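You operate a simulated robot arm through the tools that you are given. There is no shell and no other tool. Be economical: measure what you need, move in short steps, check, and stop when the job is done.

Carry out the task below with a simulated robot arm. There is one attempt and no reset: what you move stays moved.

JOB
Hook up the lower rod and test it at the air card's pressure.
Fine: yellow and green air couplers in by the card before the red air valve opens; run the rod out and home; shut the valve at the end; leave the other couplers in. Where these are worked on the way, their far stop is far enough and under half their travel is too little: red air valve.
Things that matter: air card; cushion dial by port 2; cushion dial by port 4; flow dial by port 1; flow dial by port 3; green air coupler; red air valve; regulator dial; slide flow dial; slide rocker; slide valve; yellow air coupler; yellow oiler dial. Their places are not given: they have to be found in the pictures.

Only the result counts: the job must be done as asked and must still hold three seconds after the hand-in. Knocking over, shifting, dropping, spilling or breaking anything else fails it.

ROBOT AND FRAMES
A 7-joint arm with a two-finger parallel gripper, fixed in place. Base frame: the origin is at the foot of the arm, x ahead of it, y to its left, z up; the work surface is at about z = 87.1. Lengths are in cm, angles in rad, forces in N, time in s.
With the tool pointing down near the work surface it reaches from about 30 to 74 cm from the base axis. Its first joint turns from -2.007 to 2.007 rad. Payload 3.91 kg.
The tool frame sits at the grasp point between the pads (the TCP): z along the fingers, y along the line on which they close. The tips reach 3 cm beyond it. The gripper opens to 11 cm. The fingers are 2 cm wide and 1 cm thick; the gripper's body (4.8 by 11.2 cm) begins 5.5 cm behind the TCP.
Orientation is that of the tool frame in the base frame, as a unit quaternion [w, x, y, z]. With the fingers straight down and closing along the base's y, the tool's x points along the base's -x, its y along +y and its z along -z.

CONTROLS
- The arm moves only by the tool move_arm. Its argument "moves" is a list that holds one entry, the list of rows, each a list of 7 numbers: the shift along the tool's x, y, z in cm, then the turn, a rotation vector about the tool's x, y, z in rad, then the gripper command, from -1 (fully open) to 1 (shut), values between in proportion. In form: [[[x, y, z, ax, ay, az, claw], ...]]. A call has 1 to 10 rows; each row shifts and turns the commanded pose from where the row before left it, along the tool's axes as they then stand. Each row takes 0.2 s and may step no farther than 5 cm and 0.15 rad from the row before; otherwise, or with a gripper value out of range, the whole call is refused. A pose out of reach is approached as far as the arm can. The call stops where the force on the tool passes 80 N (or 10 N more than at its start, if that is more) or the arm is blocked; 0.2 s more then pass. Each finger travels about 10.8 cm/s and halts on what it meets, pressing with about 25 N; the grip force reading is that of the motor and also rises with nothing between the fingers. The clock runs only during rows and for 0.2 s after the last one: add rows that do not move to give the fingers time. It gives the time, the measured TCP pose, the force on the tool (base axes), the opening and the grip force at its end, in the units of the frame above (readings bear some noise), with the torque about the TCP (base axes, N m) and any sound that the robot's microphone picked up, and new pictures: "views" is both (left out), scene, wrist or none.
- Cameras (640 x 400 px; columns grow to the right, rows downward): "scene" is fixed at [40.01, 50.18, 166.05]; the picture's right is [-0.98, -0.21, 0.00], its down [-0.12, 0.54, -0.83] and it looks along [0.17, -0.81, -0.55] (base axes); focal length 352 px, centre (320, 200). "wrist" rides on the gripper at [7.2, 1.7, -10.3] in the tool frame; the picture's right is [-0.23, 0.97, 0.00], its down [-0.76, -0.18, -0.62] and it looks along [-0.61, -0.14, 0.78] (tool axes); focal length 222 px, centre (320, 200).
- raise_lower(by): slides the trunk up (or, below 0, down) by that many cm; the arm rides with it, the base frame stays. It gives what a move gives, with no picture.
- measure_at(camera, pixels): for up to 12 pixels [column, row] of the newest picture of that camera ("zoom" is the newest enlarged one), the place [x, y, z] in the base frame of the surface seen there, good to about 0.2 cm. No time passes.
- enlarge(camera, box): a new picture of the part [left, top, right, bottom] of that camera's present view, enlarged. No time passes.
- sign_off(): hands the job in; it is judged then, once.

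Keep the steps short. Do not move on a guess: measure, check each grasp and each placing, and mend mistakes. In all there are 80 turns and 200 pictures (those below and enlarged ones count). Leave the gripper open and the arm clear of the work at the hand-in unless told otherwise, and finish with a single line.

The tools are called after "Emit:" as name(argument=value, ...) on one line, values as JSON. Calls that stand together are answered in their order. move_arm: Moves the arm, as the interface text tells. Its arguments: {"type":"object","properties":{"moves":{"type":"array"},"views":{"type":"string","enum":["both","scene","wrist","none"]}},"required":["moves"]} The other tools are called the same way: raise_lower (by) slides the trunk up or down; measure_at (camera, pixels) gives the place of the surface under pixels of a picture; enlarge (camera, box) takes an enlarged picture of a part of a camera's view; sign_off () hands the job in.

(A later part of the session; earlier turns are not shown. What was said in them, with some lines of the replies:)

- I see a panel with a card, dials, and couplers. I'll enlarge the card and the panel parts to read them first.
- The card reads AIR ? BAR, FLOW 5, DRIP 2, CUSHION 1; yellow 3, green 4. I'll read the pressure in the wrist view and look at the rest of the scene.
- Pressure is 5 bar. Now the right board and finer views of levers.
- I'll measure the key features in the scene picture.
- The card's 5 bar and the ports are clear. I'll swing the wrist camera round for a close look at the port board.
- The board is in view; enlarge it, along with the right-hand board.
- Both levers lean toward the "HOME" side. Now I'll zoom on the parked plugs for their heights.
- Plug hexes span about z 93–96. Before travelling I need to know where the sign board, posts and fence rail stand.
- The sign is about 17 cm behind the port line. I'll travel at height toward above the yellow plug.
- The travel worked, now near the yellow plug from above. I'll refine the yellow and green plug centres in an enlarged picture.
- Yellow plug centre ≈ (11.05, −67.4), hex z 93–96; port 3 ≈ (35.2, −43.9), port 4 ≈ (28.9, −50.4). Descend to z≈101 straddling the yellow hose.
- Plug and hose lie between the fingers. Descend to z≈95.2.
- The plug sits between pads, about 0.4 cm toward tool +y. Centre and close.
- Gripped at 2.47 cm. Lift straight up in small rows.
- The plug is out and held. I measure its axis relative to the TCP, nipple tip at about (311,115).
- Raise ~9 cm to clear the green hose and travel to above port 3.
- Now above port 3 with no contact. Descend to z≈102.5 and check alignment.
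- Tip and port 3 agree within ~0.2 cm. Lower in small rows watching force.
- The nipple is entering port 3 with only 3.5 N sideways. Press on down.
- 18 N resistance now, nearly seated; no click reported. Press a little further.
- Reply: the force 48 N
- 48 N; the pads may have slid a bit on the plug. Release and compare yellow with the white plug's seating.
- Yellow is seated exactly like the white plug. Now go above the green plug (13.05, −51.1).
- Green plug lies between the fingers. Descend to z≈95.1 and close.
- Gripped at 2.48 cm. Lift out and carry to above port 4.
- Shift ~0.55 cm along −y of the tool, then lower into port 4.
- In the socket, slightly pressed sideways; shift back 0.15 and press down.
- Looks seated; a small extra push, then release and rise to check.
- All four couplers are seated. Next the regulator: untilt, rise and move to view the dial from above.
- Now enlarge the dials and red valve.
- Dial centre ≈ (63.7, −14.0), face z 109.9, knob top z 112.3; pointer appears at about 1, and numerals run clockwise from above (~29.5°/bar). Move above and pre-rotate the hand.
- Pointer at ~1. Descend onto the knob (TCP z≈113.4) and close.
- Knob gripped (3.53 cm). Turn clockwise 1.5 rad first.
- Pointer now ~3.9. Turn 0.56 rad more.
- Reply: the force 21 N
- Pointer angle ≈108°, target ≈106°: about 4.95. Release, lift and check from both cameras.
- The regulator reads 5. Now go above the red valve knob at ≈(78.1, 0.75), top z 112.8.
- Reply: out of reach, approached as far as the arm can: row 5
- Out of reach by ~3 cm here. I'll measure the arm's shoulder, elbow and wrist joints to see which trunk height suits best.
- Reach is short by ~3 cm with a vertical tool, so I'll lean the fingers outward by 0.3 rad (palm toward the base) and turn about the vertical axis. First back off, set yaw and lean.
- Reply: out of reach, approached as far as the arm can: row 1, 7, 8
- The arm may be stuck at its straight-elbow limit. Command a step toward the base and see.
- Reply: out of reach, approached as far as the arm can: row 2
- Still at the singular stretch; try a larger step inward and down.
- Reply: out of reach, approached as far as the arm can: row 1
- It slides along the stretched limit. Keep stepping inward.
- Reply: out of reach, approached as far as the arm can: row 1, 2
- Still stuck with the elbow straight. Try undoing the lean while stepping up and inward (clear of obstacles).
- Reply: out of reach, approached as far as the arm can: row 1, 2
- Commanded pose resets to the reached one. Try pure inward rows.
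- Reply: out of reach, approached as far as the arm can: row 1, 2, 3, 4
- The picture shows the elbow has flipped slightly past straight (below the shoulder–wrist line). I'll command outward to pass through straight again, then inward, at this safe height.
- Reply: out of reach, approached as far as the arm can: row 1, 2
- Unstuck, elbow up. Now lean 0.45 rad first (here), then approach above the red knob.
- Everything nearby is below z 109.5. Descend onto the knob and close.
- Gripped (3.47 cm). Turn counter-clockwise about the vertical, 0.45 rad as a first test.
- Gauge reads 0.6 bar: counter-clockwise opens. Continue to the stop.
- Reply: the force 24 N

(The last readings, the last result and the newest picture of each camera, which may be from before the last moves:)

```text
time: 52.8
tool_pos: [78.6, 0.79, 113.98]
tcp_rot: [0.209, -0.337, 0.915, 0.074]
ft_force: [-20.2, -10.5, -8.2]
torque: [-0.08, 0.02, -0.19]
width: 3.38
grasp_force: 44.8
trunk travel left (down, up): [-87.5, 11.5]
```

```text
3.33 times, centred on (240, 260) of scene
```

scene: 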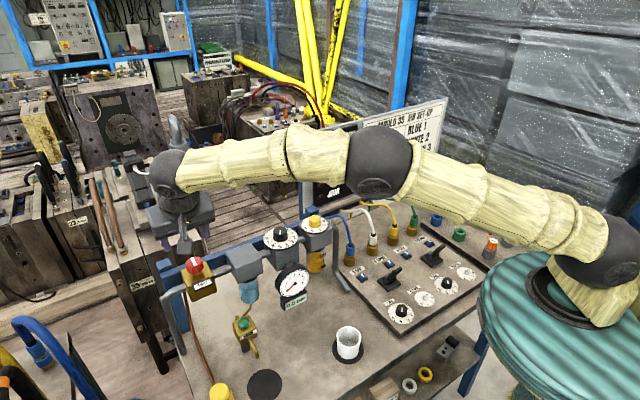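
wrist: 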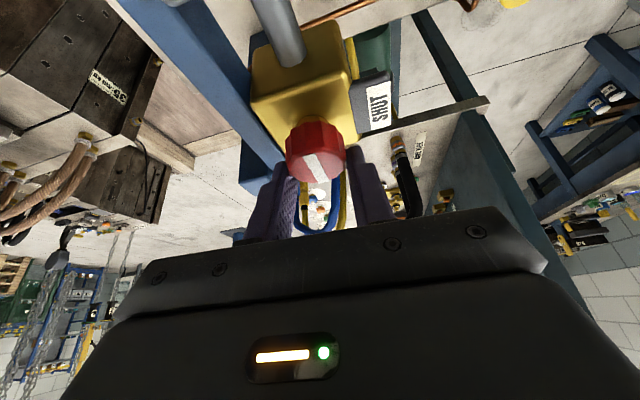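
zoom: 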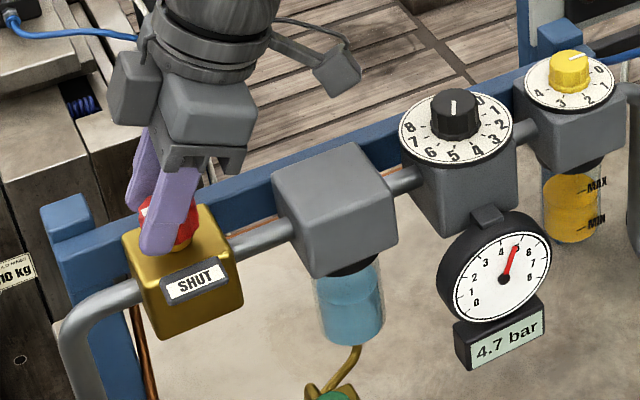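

4.7 bar and rising; the knob seems near its stop. Hold a moment and look again.

Emit:
move_arm(moves=[[[0, 0, 0, -0.064, 0, -0.134, 1], [0, 0, 0, 0, 0, 0, 1], [0, 0, 0, 0, 0, 0, 1]]], views="wrist")

Emit:
enlarge(camera="scene", box=[150, 200, 330, 320])

Emit:
enlarge(camera="wrist", box=[240, 100, 400, 220])

```text
time: 53.6
tool_pos: [78.91, 1.28, 114.08]
tcp_rot: [0.205, -0.402, 0.888, 0.089]
ft_force: [-5.7, 1.2, 0.4]
torque: [0.7, -0.7, -0.07]
width: 3.28
grasp_force: 45.3
trunk travel left (down, up): [-87.5, 11.5]
```

wrist: 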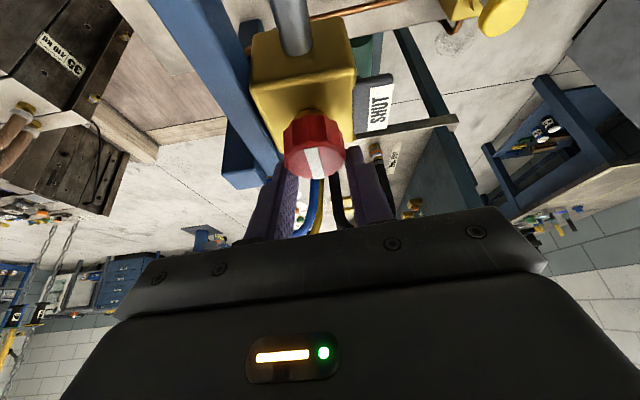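

```text
3.33 times, centred on (240, 260) of scene
```

zoom: 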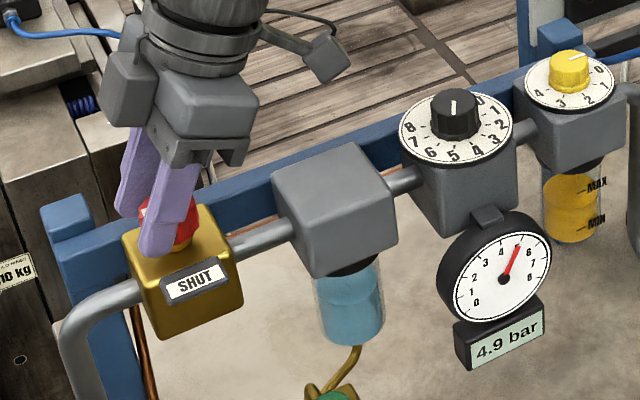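

```text
3.33 times, centred on (320, 160) of wrist
```

zoom: 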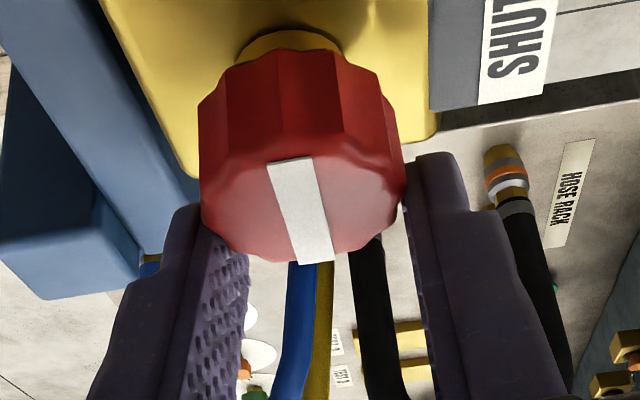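

The bar has turned ~95° with the hand; gauge 4.9 bar. Release, rise and check bar, label and gauge.

Emit:
move_arm(moves=[[[0, 0, 0, 0, 0, 0, 0], [0, 0, 0, 0, 0, 0, -0.2], [0, 0, 0, 0, 0, 0, -0.2], [-1.3, 0, -2.7, 0, 0, 0, -0.2], [-1.3, 0, -2.7, 0, 0, 0, -0.2]]], views="wrist")

Emit:
enlarge(camera="scene", box=[150, 200, 330, 320])

Emit:
measure_at(camera="wrist", pixels=[[320, 120]])

```text
time: 54.8
tool_pos: [78.72, 1.15, 119.96]
tcp_rot: [0.202, -0.402, 0.889, 0.088]
ft_force: [-0.2, 0.4, -0.3]
torque: [0.03, -0.02, 0.01]
width: 6.65
grasp_force: 0.0
trunk travel left (down, up): [-87.5, 11.5]
```

wrist: 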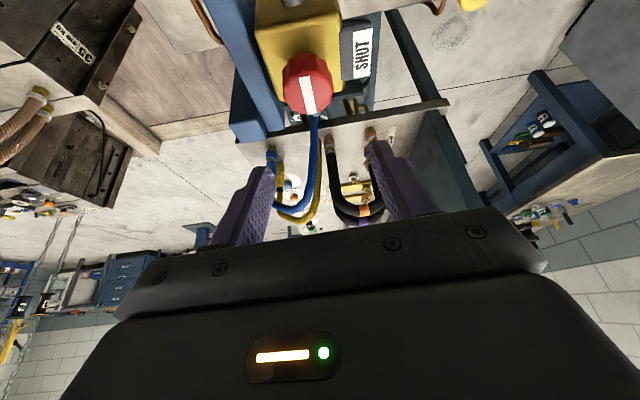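

```text
3.33 times, centred on (240, 260) of scene
```

zoom: 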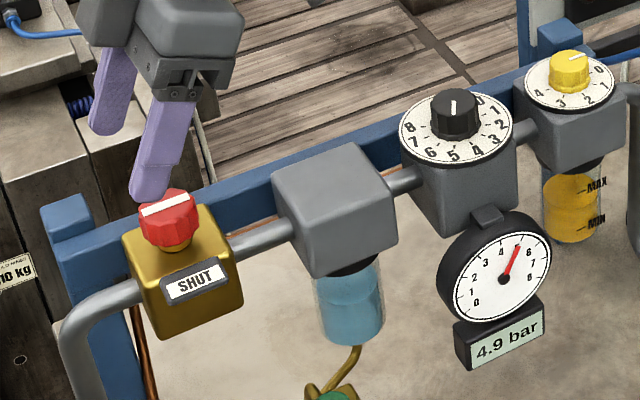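

```text
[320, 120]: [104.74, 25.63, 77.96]
```

Bar is in line with the pipe, gauge steady at 4.9 bar, regulator dial at 5. Now retreat toward the lower-rod lever.

Emit:
move_arm(moves=[[[3, 0, -3, 0, 0.15, 0, 0.2], [3, 0, -3, 0, 0.15, 0, 1], [3, 0, -3, 0, 0.15, 0, 1], [4.5, 0, 0, 0, 0, 0.15, 1], [4.5, 0, 0, 0, 0, 0.15, 1], [4.5, 0, 0, 0, 0, 0.15, 1], [0, 0, 0, 0, 0, 0.15, 1], [0, 0, 0, 0, 0, 0.15, 1], [0, 0, 0, 0, 0, 0.15, 1], [0, 0, 0, 0, 0, 0.15, 1]]], views="none")

```text
time: 57.0
tool_pos: [61.01, -16.03, 125.97]
tcp_rot: [0.002, 0.102, 0.995, -0.003]
ft_force: [0.1, 0.2, -0.1]
torque: [0.0, -0.04, 0.0]
width: 0.0
grasp_force: 24.4
trunk travel left (down, up): [-87.5, 11.5]
```

Emit:
move_arm(moves=[[[4.2, -2.1, 0, 0, 0, 0, 1], [4.2, -2.1, 0, 0, 0, 0, 1], [4.2, -2.1, 0, 0, 0, 0, 1], [4.2, -2.1, 0, 0, 0, 0, 1], [4.2, -2.1, 0, 0, 0, 0, 1], [4.2, -2.1, 0, 0, 0, 0, 1], [4.2, -2.1, 0, 0, 0, 0, 1], [4.2, -2.1, 0, 0, 0, 0, 1], [4.2, -2.1, 0, 0, 0, 0, 1]]], views="none")

Emit:
move_arm(moves=[[[0, 0, 0, 0, 0, 0.14, 1], [0, 0, 0, 0, 0, 0.14, 1], [0, 0, 0, 0, 0, 0.14, 1], [0, 0, 0, 0, 0, 0.14, 1], [0, 0, 0, 0, 0, 0.14, 1], [0, 0, 4.5, 0, 0, 0, 1], [0, 0, 4.5, 0, 0, 0, 1], [0, 0, 4.5, 0, 0, 0, 1]]], views="both")

Emit:
enlarge(camera="scene", box=[240, 220, 340, 310])

Emit:
enlarge(camera="scene", box=[295, 125, 375, 205])

```text
time: 59.0
tool_pos: [20.36, -27.02, 125.97]
tcp_rot: [0.001, 0.099, 0.995, -0.003]
ft_force: [-0.6, 0.5, -0.6]
torque: [0.02, 0.02, -0.01]
width: 0.0
grasp_force: 24.8
trunk travel left (down, up): [-87.5, 11.5]
```

```text
time: 60.8
tool_pos: [20.34, -27.09, 112.47]
tcp_rot: [0.0, 0.435, 0.9, -0.002]
ft_force: [-0.5, -0.7, 0.7]
torque: [0.04, 0.01, -0.04]
width: 0.01
grasp_force: 24.9
trunk travel left (down, up): [-87.5, 11.5]
```

scene: 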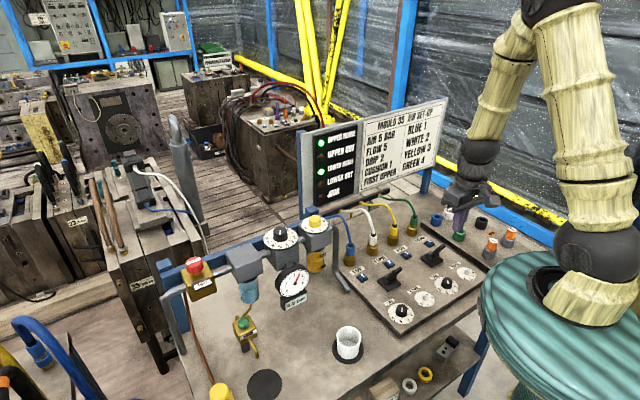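
wrist: 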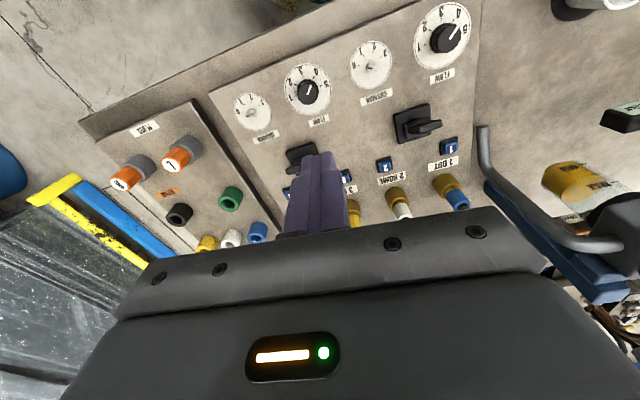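

```text
4.44 times, centred on (290, 265) of scene
```

zoom: 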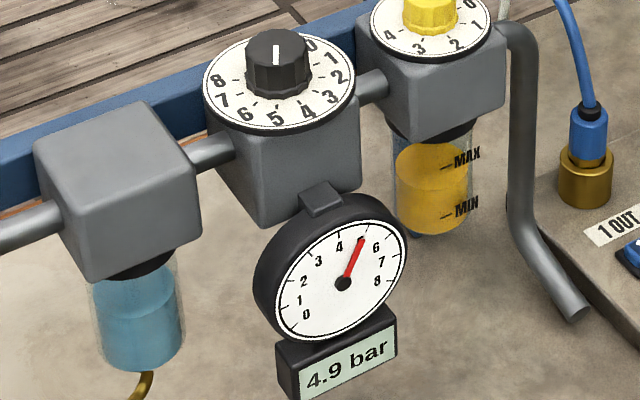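

```text
5.00 times, centred on (335, 165) of scene
```

zoom: 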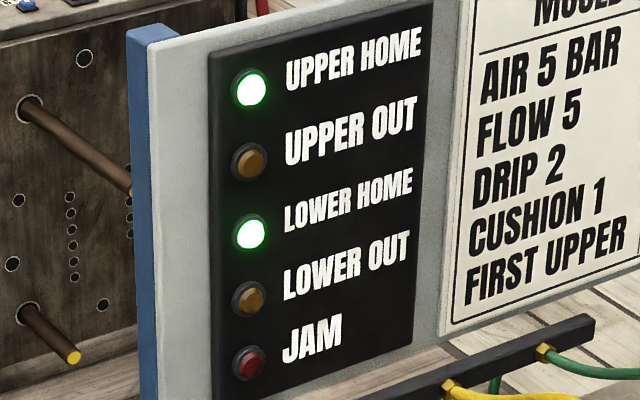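

Air is on; UPPER HOME and LOWER HOME lamps lit. Examine the lower lever.

Emit:
enlarge(camera="scene", box=[410, 235, 460, 275])

Emit:
enlarge(camera="wrist", box=[260, 90, 480, 220])

Emit:
measure_at(camera="scene", pixels=[[441, 245], [437, 250], [434, 255], [430, 258], [426, 263], [445, 260], [432, 268], [420, 255], [436, 248]])

```text
10.00 times, centred on (435, 255) of scene
```

zoom: 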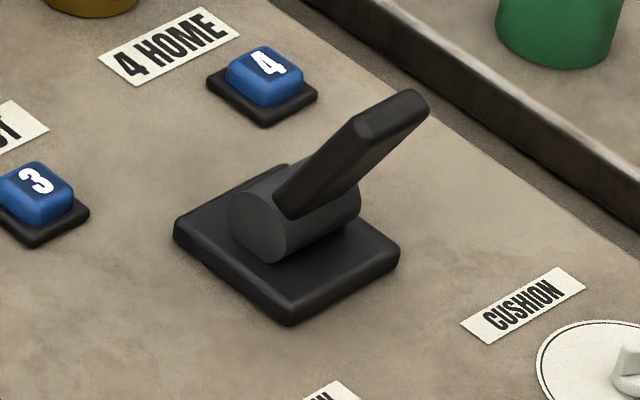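

```text
2.91 times, centred on (370, 155) of wrist
```

zoom: 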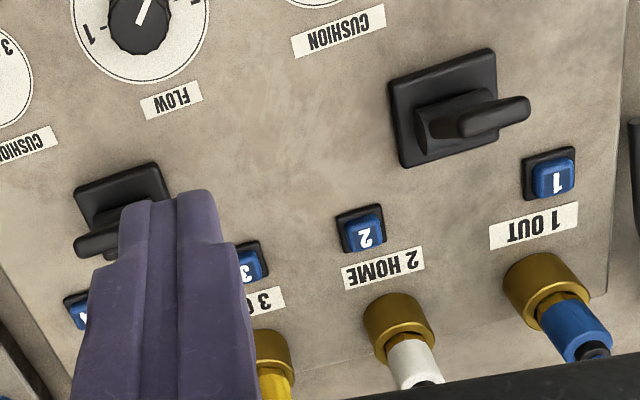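

```text
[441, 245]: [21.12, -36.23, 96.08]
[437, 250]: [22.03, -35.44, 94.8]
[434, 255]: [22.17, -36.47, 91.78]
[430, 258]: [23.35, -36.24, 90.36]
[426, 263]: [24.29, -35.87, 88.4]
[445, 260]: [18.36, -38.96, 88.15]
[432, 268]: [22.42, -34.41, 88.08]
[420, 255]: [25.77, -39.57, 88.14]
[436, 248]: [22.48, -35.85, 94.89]
```

Emit:
measure_at(camera="wrist", pixels=[[423, 139], [413, 142], [404, 146], [396, 139], [437, 126], [403, 118], [395, 119], [408, 160], [421, 110], [442, 136]])

Emit:
enlarge(camera="wrist", box=[380, 90, 460, 150])

```text
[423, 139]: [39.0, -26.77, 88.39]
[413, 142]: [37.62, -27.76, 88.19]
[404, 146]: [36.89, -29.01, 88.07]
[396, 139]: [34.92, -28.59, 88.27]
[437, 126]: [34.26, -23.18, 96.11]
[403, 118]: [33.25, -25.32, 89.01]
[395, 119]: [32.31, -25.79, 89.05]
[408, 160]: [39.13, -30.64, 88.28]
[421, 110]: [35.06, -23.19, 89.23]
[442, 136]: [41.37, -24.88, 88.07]
```

```text
6.67 times, centred on (420, 120) of wrist
```

zoom: 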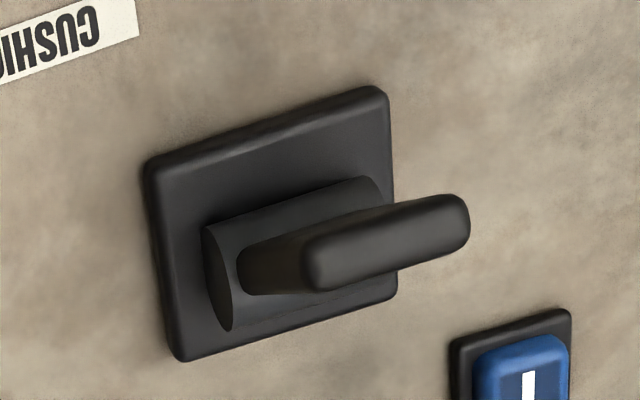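

Emit:
measure_at(camera="zoom", pixels=[[155, 170], [378, 100], [385, 290], [185, 345], [455, 220], [315, 270], [240, 265], [390, 240], [360, 190], [225, 300]])

Emit:
enlarge(camera="scene", box=[405, 230, 465, 280])

Emit:
measure_at(camera="scene", pixels=[[418.5, 254.5], [432, 266], [443.5, 260.5], [440, 246], [444, 245], [437, 248.5], [432, 245], [430, 253], [442, 248]])

```text
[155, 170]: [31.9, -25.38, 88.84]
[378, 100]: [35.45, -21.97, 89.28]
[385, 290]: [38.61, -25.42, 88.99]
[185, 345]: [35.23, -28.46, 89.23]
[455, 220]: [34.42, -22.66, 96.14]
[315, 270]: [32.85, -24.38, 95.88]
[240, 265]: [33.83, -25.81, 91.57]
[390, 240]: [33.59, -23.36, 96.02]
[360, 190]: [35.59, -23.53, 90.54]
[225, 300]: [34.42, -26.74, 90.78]
```

```text
8.00 times, centred on (435, 255) of scene
```

zoom: 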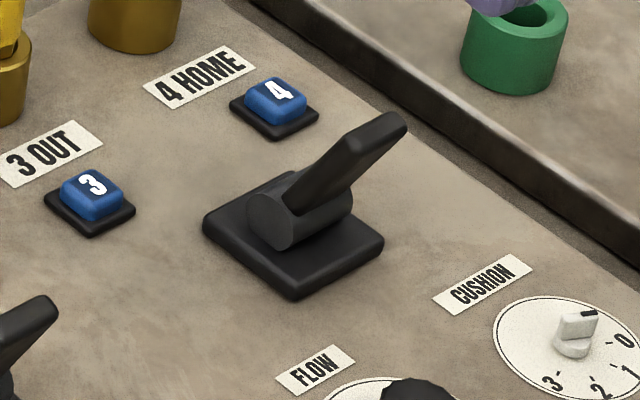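

```text
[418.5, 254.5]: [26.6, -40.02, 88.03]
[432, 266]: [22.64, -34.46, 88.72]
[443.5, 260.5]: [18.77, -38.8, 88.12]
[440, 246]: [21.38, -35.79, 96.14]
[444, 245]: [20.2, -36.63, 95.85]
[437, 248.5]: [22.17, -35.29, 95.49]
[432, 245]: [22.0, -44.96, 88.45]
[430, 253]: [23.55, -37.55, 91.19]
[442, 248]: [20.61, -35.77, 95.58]
```

The levers swing across the port line; both now lean to the dial side (home, lamps agree). Lower lever: plate centre ≈(22.8, −37.9), tip ≈(21.1, −36.1, 96). Position the closed fingers on its dial side.

Emit:
move_arm(moves=[[[-2.03, -2.65, 0, 0, 0, 0, 1], [-2.03, -2.65, 0, 0, 0, 0, 1], [0, 0, 3.9, 0, 0, 0, 1], [0, 0, 3.9, 0, 0, 0, 1], [0, 0, 3.9, 0, 0, 0, 1], [0, 0, 3.7, 0, 0, 0, 1]]], views="wrist")

Emit:
enlarge(camera="scene", box=[400, 205, 500, 285])

```text
time: 62.2
tool_pos: [18.6, -33.69, 96.8]
tcp_rot: [0.001, 0.436, 0.9, -0.003]
ft_force: [-0.1, 0.2, 0.6]
torque: [-0.03, 0.0, 0.01]
width: 0.0
grasp_force: 25.1
trunk travel left (down, up): [-87.5, 11.5]
```

wrist: 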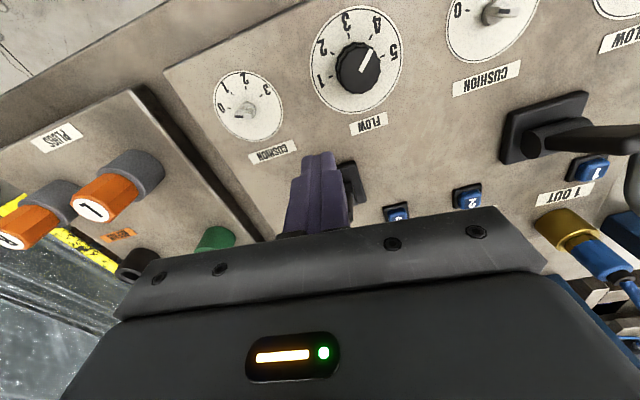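

```text
5.00 times, centred on (450, 245) of scene
```

zoom: 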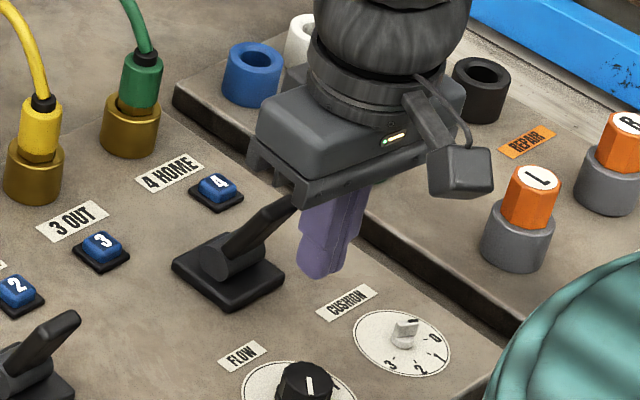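

Aligned within 0.5 cm; shift 0.5 and push toward the ports.

Emit:
move_arm(moves=[[[0, 0.5, 0, 0, 0, 0, 1], [-1.5, 0, 0, 0, 0, 0, 1], [-1.2, 0, 0, 0, 0, 0, 1], [-1.2, 0, 0, 0, 0, 0, 1], [-1.2, 0, 0, 0, 0, 0, 1]]], views="scene")

Emit:
enlarge(camera="scene", box=[400, 205, 500, 285])

```text
time: 63.4
tool_pos: [22.31, -37.39, 96.97]
tcp_rot: [0.002, 0.435, 0.9, -0.003]
ft_force: [1.0, -0.4, 0.9]
torque: [-0.01, -0.05, 0.03]
width: 0.01
grasp_force: 25.4
trunk travel left (down, up): [-87.5, 11.5]
```

scene: 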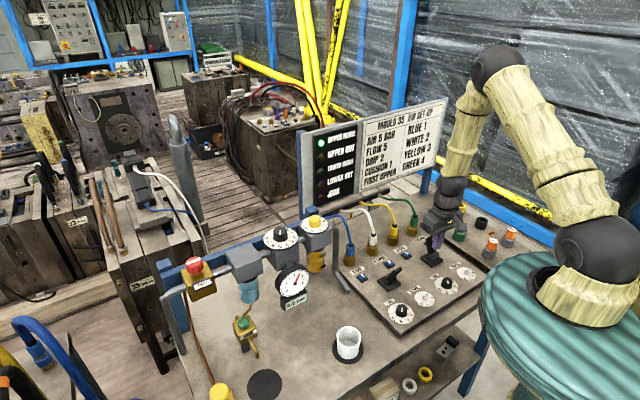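

```text
5.00 times, centred on (450, 245) of scene
```

zoom: 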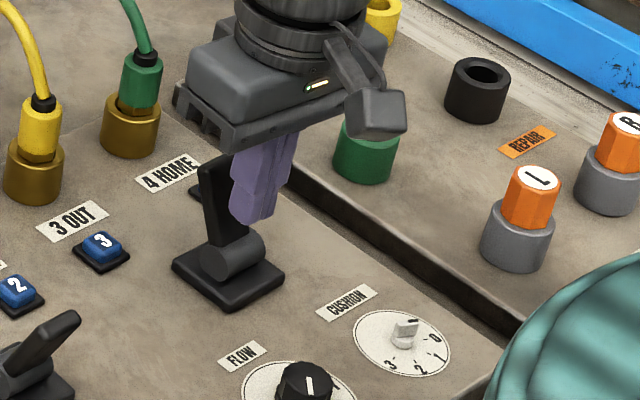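

Lever has flipped; LOWER HOME lamp is off. Raise and cross over above the lever while waiting for LOWER OUT.

Emit:
move_arm(moves=[[[0, 0, -4, 0, 0, 0, 1], [0, 0, -4, 0, 0, 0, 1], [-3.4, 0, 0, 0, 0, 0, 1], [-3.4, 0, 0, 0, 0, 0, 1], [0, 0, 0, 0, 0, 0, 1], [0, 0, 0, 0, 0, 0, 1], [0, 0, 0, 0, 0, 0, 1]]], views="scene")

Emit:
enlarge(camera="scene", box=[295, 125, 375, 205])

Emit:
enlarge(camera="scene", box=[390, 205, 490, 285])

```text
time: 65.0
tool_pos: [26.62, -42.51, 105.25]
tcp_rot: [0.002, 0.435, 0.9, -0.001]
ft_force: [-0.2, -0.5, -0.2]
torque: [0.01, -0.03, 0.0]
width: 0.0
grasp_force: 24.8
trunk travel left (down, up): [-87.5, 11.5]
```

scene: 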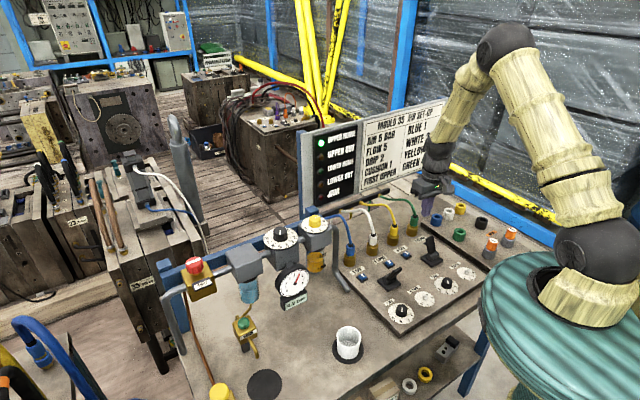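

```text
5.00 times, centred on (335, 165) of scene
```

zoom: 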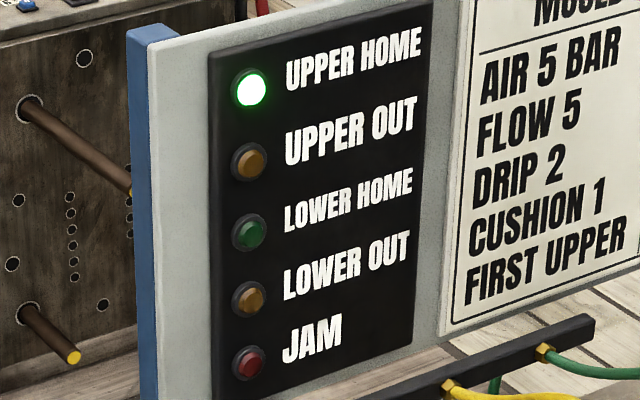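

```text
5.00 times, centred on (440, 245) of scene
```

zoom: 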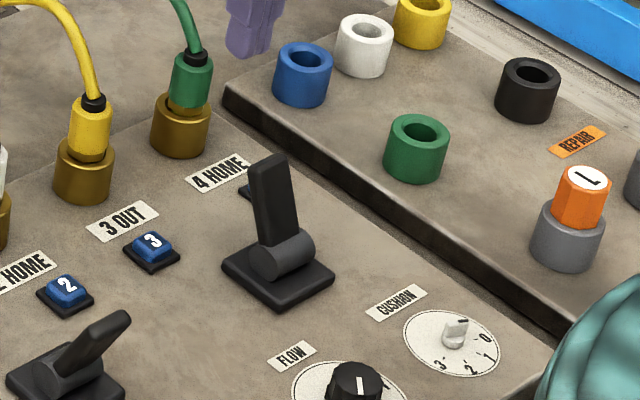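

Emit:
measure_at(camera="zoom", pixels=[[278, 160], [260, 165], [270, 200], [275, 240], [290, 255]])

Emit:
move_arm(moves=[[[0, 0, 0, 0, 0, 0, 1], [0, 0, 0, 0, 0, 0, 1], [0, 0, 0, 0, 0, 0, 1], [0, 0, 0, 0, 0, 0, 1], [0, 0, 0, 0, 0, 0, 1], [0, 0, 0, 0, 0, 0, 1], [0, 0, 0, 0, 0, 0, 1], [0, 0, 0, 0, 0, 0, 1], [0, 0, 0, 0, 0, 0, 1], [0, 0, 0, 0, 0, 0, 1]]], views="scene")

Emit:
enlarge(camera="scene", box=[295, 125, 375, 205])

```text
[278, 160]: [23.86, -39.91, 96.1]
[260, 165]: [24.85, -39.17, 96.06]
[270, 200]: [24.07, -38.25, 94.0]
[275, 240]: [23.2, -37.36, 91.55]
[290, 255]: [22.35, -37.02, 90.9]
```

```text
time: 67.2
tool_pos: [26.65, -42.41, 105.07]
tcp_rot: [0.001, 0.435, 0.9, -0.003]
ft_force: [-0.3, 0.0, 0.2]
torque: [-0.04, -0.01, -0.01]
width: 0.0
grasp_force: 24.9
trunk travel left (down, up): [-87.5, 11.5]
```

scene: 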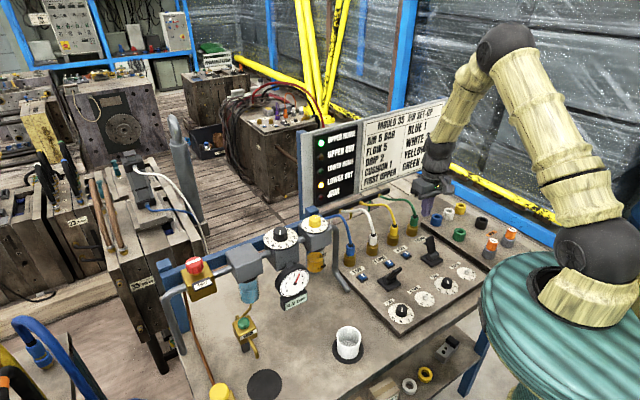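

```text
5.00 times, centred on (335, 165) of scene
```

zoom: 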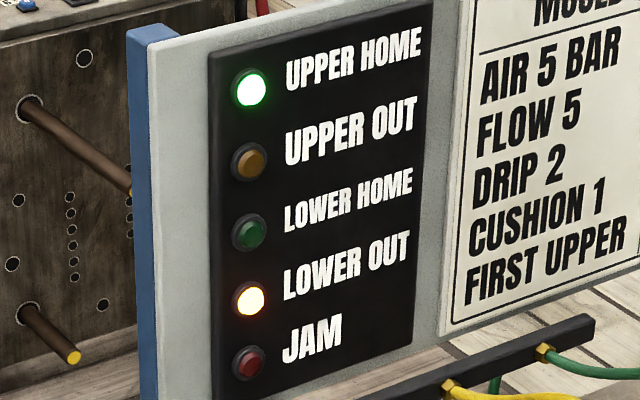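

LOWER OUT is lit. Lower the fingers on the port side and push the lever back home.

Emit:
move_arm(moves=[[[0, 0, 4.1, 0, 0, 0, 1], [0, 0, 4.1, 0, 0, 0, 1], [1.5, 0, 0, 0, 0, 0, 1], [1.3, 0, 0, 0, 0, 0, 1], [1.3, 0, 0, 0, 0, 0, 1], [1.1, 0, 0, 0, 0, 0, 1]]], views="scene")

Emit:
enlarge(camera="scene", box=[390, 205, 490, 285])

```text
time: 68.6
tool_pos: [23.3, -38.49, 96.76]
tcp_rot: [0.0, 0.435, 0.9, -0.002]
ft_force: [0.0, -0.8, 0.4]
torque: [0.03, 0.0, 0.0]
width: 0.0
grasp_force: 25.0
trunk travel left (down, up): [-87.5, 11.5]
```

scene: 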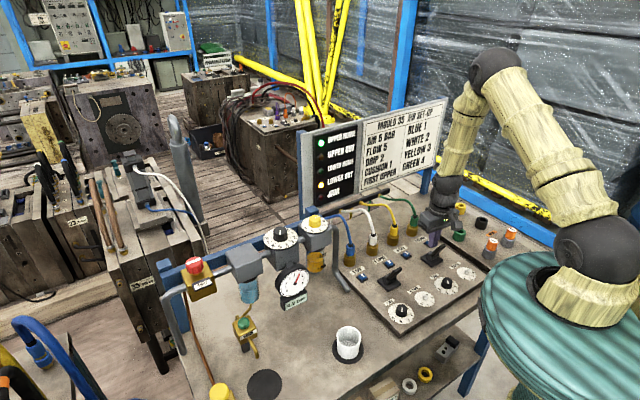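

```text
5.00 times, centred on (440, 245) of scene
```

zoom: 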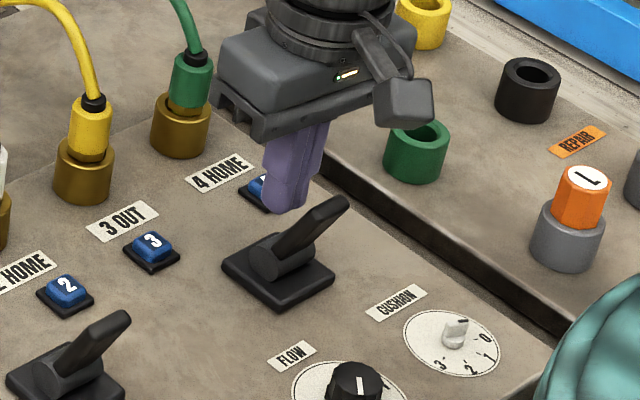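

Lever is back home. Rise clear and start pre-rotating while the rod returns; check the lamps.

Emit:
move_arm(moves=[[[0, 0, -4.8, 0, 0, 0, 1], [0, 0, -4.8, 0, 0, 0, 1], [0, 0, -4.8, 0, 0, 0, 1], [0, 0, -4.8, 0, 0, 0, 1], [0, 0, -4.8, 0, 0, 0, 0], [0, 0, -4.8, 0, 0, -0.15, -0.2], [0, 0, 0, 0, 0, -0.15, -0.2], [0, 0, 0, 0, 0, -0.15, -0.2], [0, 0, 0, 0, 0, -0.15, -0.2], [0, 0, 0, 0, 0, -0.15, -0.2]]], views="none")

Emit:
move_arm(moves=[[[0, 0, 0, 0, 0, -0.15, -0.2], [-3.5, 3, 0, 0, 0, 0, -0.2], [-3.5, 3, 0, 0, 0, 0, -0.2], [-3.5, 3, 0, 0, 0, 0, -0.2], [-3.5, 3, 0, 0, 0, 0, -0.2], [-3.5, 3, 0, 0, 0, 0, -0.2], [-3.5, 3, 0, 0, 0, 0, -0.2], [-3.5, 3, 0, 0, 0, 0, -0.2]]], views="scene")

Emit:
enlarge(camera="scene", box=[295, 125, 375, 205])

```text
time: 70.8
tool_pos: [23.48, -38.36, 125.73]
tcp_rot: [0.0, 0.073, 0.997, -0.003]
ft_force: [0.4, 0.3, -0.8]
torque: [-0.04, 0.0, -0.02]
width: 6.6
grasp_force: 0.0
trunk travel left (down, up): [-87.5, 11.5]
```

```text
time: 72.6
tool_pos: [48.11, -17.29, 125.73]
tcp_rot: [-0.002, 0.0, 1.0, -0.004]
ft_force: [-0.3, -0.4, -0.6]
torque: [-0.01, 0.05, 0.0]
width: 6.59
grasp_force: 0.1
trunk travel left (down, up): [-87.5, 11.5]
```

scene: 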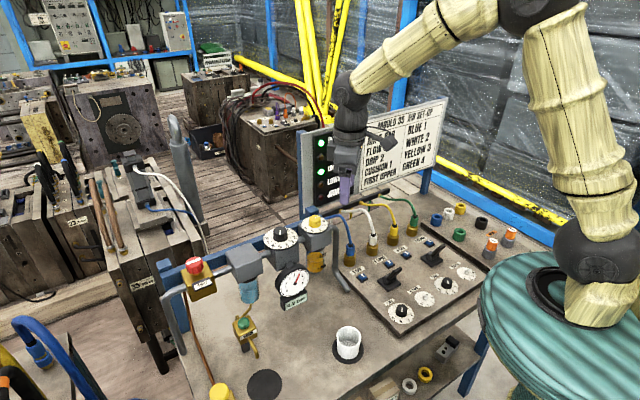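

```text
5.00 times, centred on (335, 165) of scene
```

zoom: 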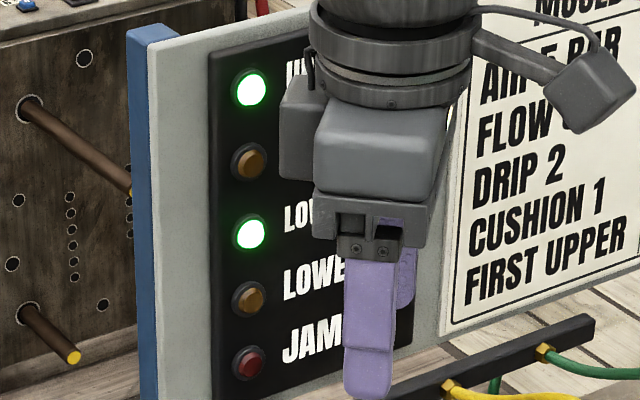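

LOWER HOME is lit again: the rod has gone out and home. Now back to the red valve with the same lean, starting from the opposite yaw to turn it clockwise.

Emit:
move_arm(moves=[[[-3, 2.83, -0.5, 0, 0, 0, -0.2], [-3, 2.83, -0.5, 0, 0, 0, -0.2], [-3, 2.83, -0.5, 0, 0, 0, -0.2], [-3, 2.83, -0.5, 0, 0, 0, -0.2], [0, 0, 0, 0, 0, -0.15, -0.2], [0, 0, 0, 0, 0, -0.15, -0.2], [0, 0, 0, 0, 0, -0.15, -0.2], [0, 0, 0, 0, 0, -0.15, -0.2], [0, 0, 0, 0, 0, -0.15, -0.2], [0, 0, 0, 0, 0, -0.05, -0.2]]], views="none")

Emit:
move_arm(moves=[[[0, 0, 0, 0, -0.15, 0, -0.2], [0, 0, 0, 0, -0.15, 0, -0.2], [0, 0, 0, 0, -0.15, 0, -0.2]]], views="none")

```text
time: 74.8
tool_pos: [60.06, -6.14, 127.52]
tcp_rot: [-0.003, -0.39, 0.921, -0.003]
ft_force: [-0.6, -0.1, -0.6]
torque: [0.05, 0.0, 0.02]
width: 6.58
grasp_force: 0.1
trunk travel left (down, up): [-87.5, 11.5]
```

```text
time: 75.6
tool_pos: [59.97, -6.09, 127.65]
tcp_rot: [0.206, -0.379, 0.898, 0.085]
ft_force: [0.3, -0.5, 0.7]
torque: [0.02, 0.0, -0.01]
width: 6.6
grasp_force: 0.1
trunk travel left (down, up): [-87.5, 11.5]
```

Emit:
move_arm(moves=[[[-2.58, -1.68, 2.94, 0, 0, 0, -0.2], [-2.58, -1.68, 2.94, 0, 0, 0, -0.2], [-2.58, -1.68, 2.94, 0, 0, 0, -0.2], [-2.58, -1.68, 2.94, 0, 0, 0, -0.2], [-2.58, -1.68, 2.94, 0, 0, 0, -0.2]]], views="both")

```text
time: 76.8
tool_pos: [78.74, 1.22, 119.62]
tcp_rot: [0.203, -0.38, 0.898, 0.085]
ft_force: [0.9, 1.5, 0.0]
torque: [-0.02, 0.02, -0.01]
width: 6.61
grasp_force: 0.0
trunk travel left (down, up): [-87.5, 11.5]
```

scene: 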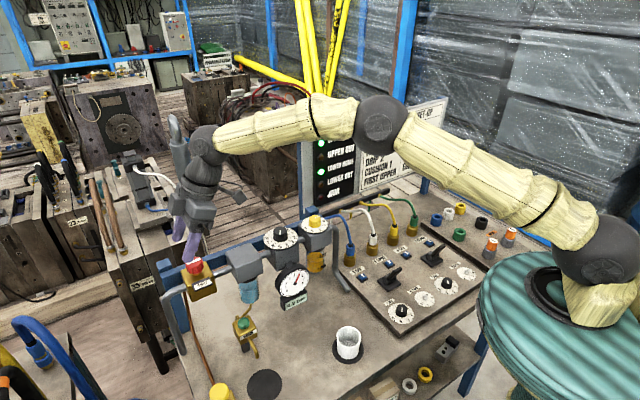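
wrist: 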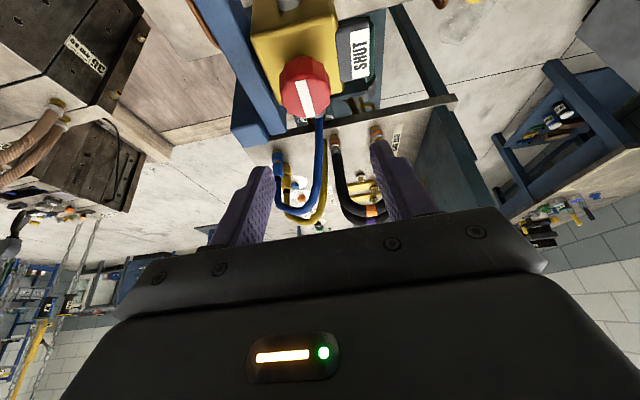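

Descend onto the knob and close.

Emit:
move_arm(moves=[[[1.45, -0.05, 2.66, 0, 0, 0, -0.2], [1.45, -0.05, 2.66, 0, 0, 0, -0.2], [0, 0, 0, 0, 0, 0, 0.2], [0, 0, 0, 0, 0, 0, 1], [0, 0, 0, 0, 0, 0, 1], [0, 0, 0, 0, 0, 0, 1]]], views="wrist")

```text
time: 78.2
tool_pos: [78.32, 0.62, 113.93]
tcp_rot: [0.206, -0.379, 0.898, 0.084]
ft_force: [5.1, -7.5, 3.9]
torque: [-0.12, 0.49, 0.01]
width: 3.42
grasp_force: 44.9
trunk travel left (down, up): [-87.5, 11.5]
```

wrist: 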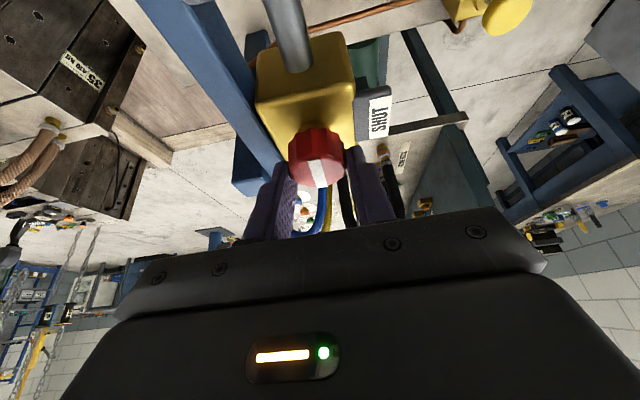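

Gripped (3.42 cm). Turn clockwise about the vertical.

Emit:
move_arm(moves=[[[-0.2, 0.05, 0.1, 0.064, 0, 0.134, 1], [0, 0, 0, 0.064, 0, 0.134, 1], [0, 0, 0, 0.064, 0, 0.134, 1], [0, 0, 0, 0.064, 0, 0.134, 1], [0, 0, 0, 0.064, 0, 0.134, 1], [0, 0, 0, 0.064, 0, 0.134, 1], [0, 0, 0, 0.064, 0, 0.134, 1], [0, 0, 0, 0.064, 0, 0.134, 1], [0, 0, 0, 0.064, 0, 0.134, 1], [0, 0, 0, 0.064, 0, 0.134, 1]]], views="wrist")

Emit:
enlarge(camera="scene", box=[150, 200, 330, 320])

```text
time: 80.4
tool_pos: [78.41, 0.87, 113.81]
tcp_rot: [0.211, 0.328, 0.918, -0.075]
ft_force: [-2.3, -7.3, 5.4]
torque: [-0.7, -0.16, -0.02]
width: 3.42
grasp_force: 45.2
trunk travel left (down, up): [-87.5, 11.5]
```

wrist: 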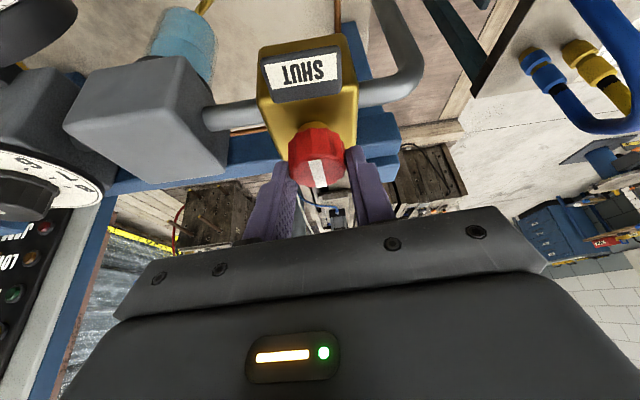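

```text
3.33 times, centred on (240, 260) of scene
```

zoom: 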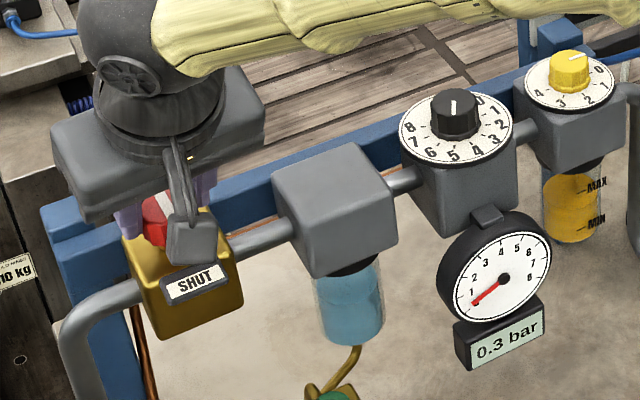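

Pressure falls, 0.3 bar. Turn a bit more to the shut stop.

Emit:
move_arm(moves=[[[0, 0, 0, 0.064, 0, 0.134, 1], [0, 0, 0, 0.043, 0, 0.09, 1], [0, 0, 0, 0, 0, 0, 1]]], views="wrist")

Emit:
enlarge(camera="scene", box=[150, 200, 330, 320])

```text
time: 81.2
tool_pos: [78.32, 0.93, 113.8]
tcp_rot: [0.2, 0.44, 0.87, -0.099]
ft_force: [-5.8, -4.5, 4.2]
torque: [-0.1, 0.18, 0.4]
width: 3.42
grasp_force: 44.8
trunk travel left (down, up): [-87.5, 11.5]
```

wrist: 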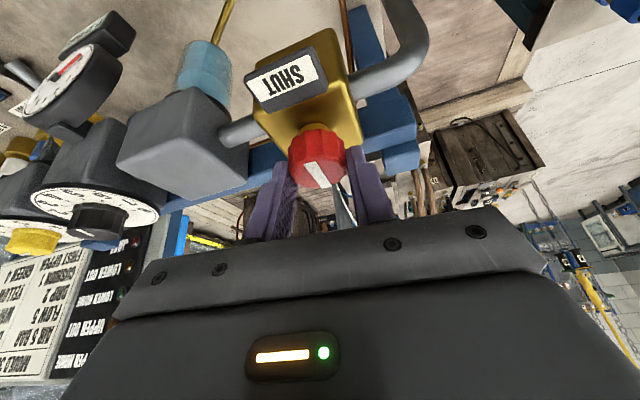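

```text
3.33 times, centred on (240, 260) of scene
```

zoom: 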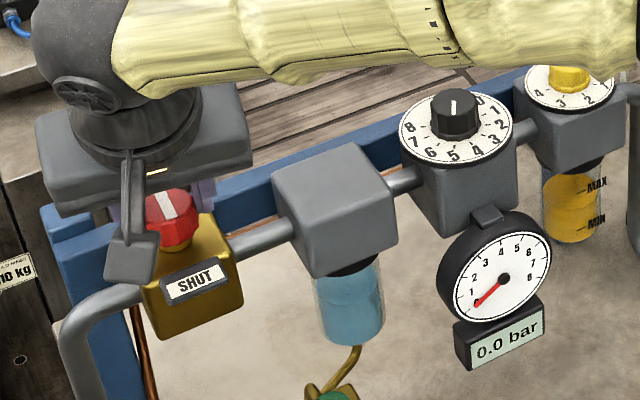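

0.0 bar with torque at the shut stop. Release, rise and check.

Emit:
move_arm(moves=[[[0, 0, 0, 0, 0, 0, 0], [0, 0, 0, 0, 0, 0, -0.2], [0, 0, 0, 0, 0, 0, -0.2], [-1.3, 0, -2.7, 0, 0, 0, -0.2], [-1.3, 0, -2.7, 0, 0, 0, -0.2]]], views="both")

Emit:
enlarge(camera="scene", box=[150, 200, 330, 320])

```text
time: 82.4
tool_pos: [78.48, 0.89, 119.91]
tcp_rot: [0.2, 0.438, 0.87, -0.101]
ft_force: [0.4, -0.2, -0.4]
torque: [0.0, 0.02, 0.02]
width: 6.6
grasp_force: 0.0
trunk travel left (down, up): [-87.5, 11.5]
```

scene: 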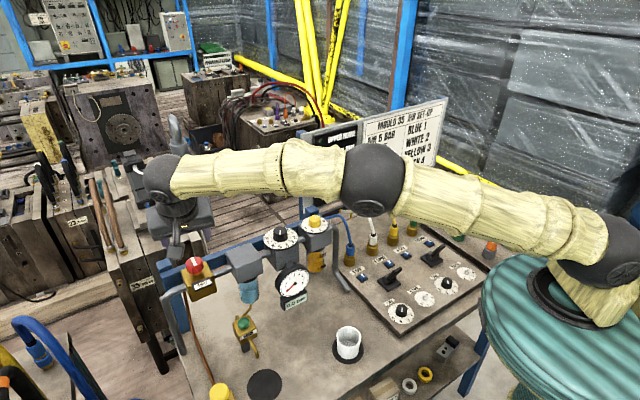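
wrist: 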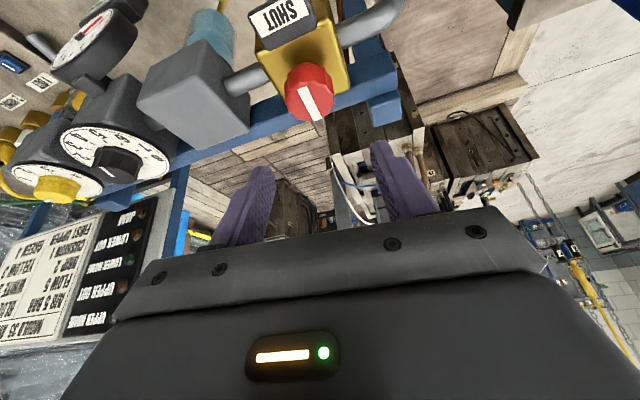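

```text
3.33 times, centred on (240, 260) of scene
5 turns are left
```

zoom: 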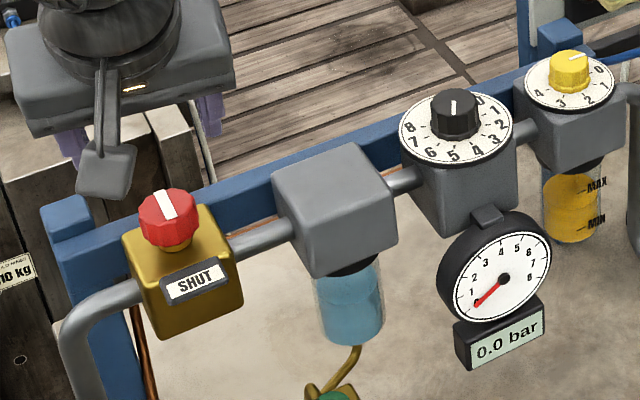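

Valve shut, gauge 0.0 bar, couplers all in. Back away up and inward, gripper fully open, and a last check of the scene.

Emit:
move_arm(moves=[[[0.2, -2.68, -2.87, 0, 0, 0, -0.6], [0.2, -2.68, -2.87, 0, 0, 0, -1], [0.2, -2.68, -2.87, 0, 0, 0, -1], [0.2, -2.68, -2.87, 0, 0, 0, -1], [0.2, -2.68, -2.87, 0, 0, 0, -1], [0, 0, 0, 0, 0, 0, -1]]], views="scene")

```text
time: 83.8
tool_pos: [63.45, -1.33, 132.37]
tcp_rot: [0.198, 0.439, 0.87, -0.101]
ft_force: [0.4, 0.8, -0.4]
torque: [-0.05, 0.02, 0.02]
width: 11.03
grasp_force: 0.0
trunk travel left (down, up): [-87.5, 11.5]
4 turns are left
```

scene: 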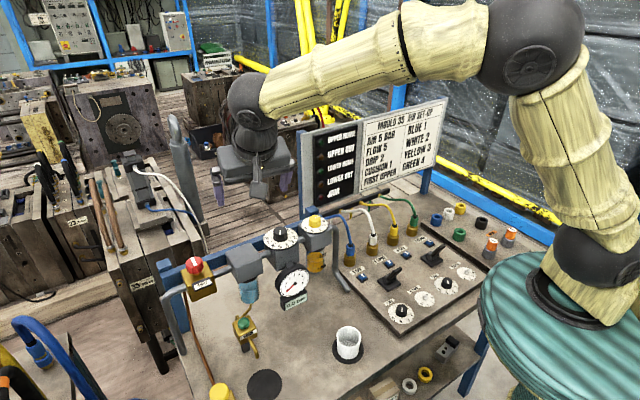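

The arm is clear, the gripper is open, the couplers are in and the valve is shut. Handing in.

Emit:
sign_off()

```text
The job is handed in.
```

Job handed in: yellow in port 3 and green in port 4, regulator dial set to 5 (gauge read 4.9 bar), lower rod run out and home by the lamps, red air valve shut at 0.0 bar, all couplers left in.
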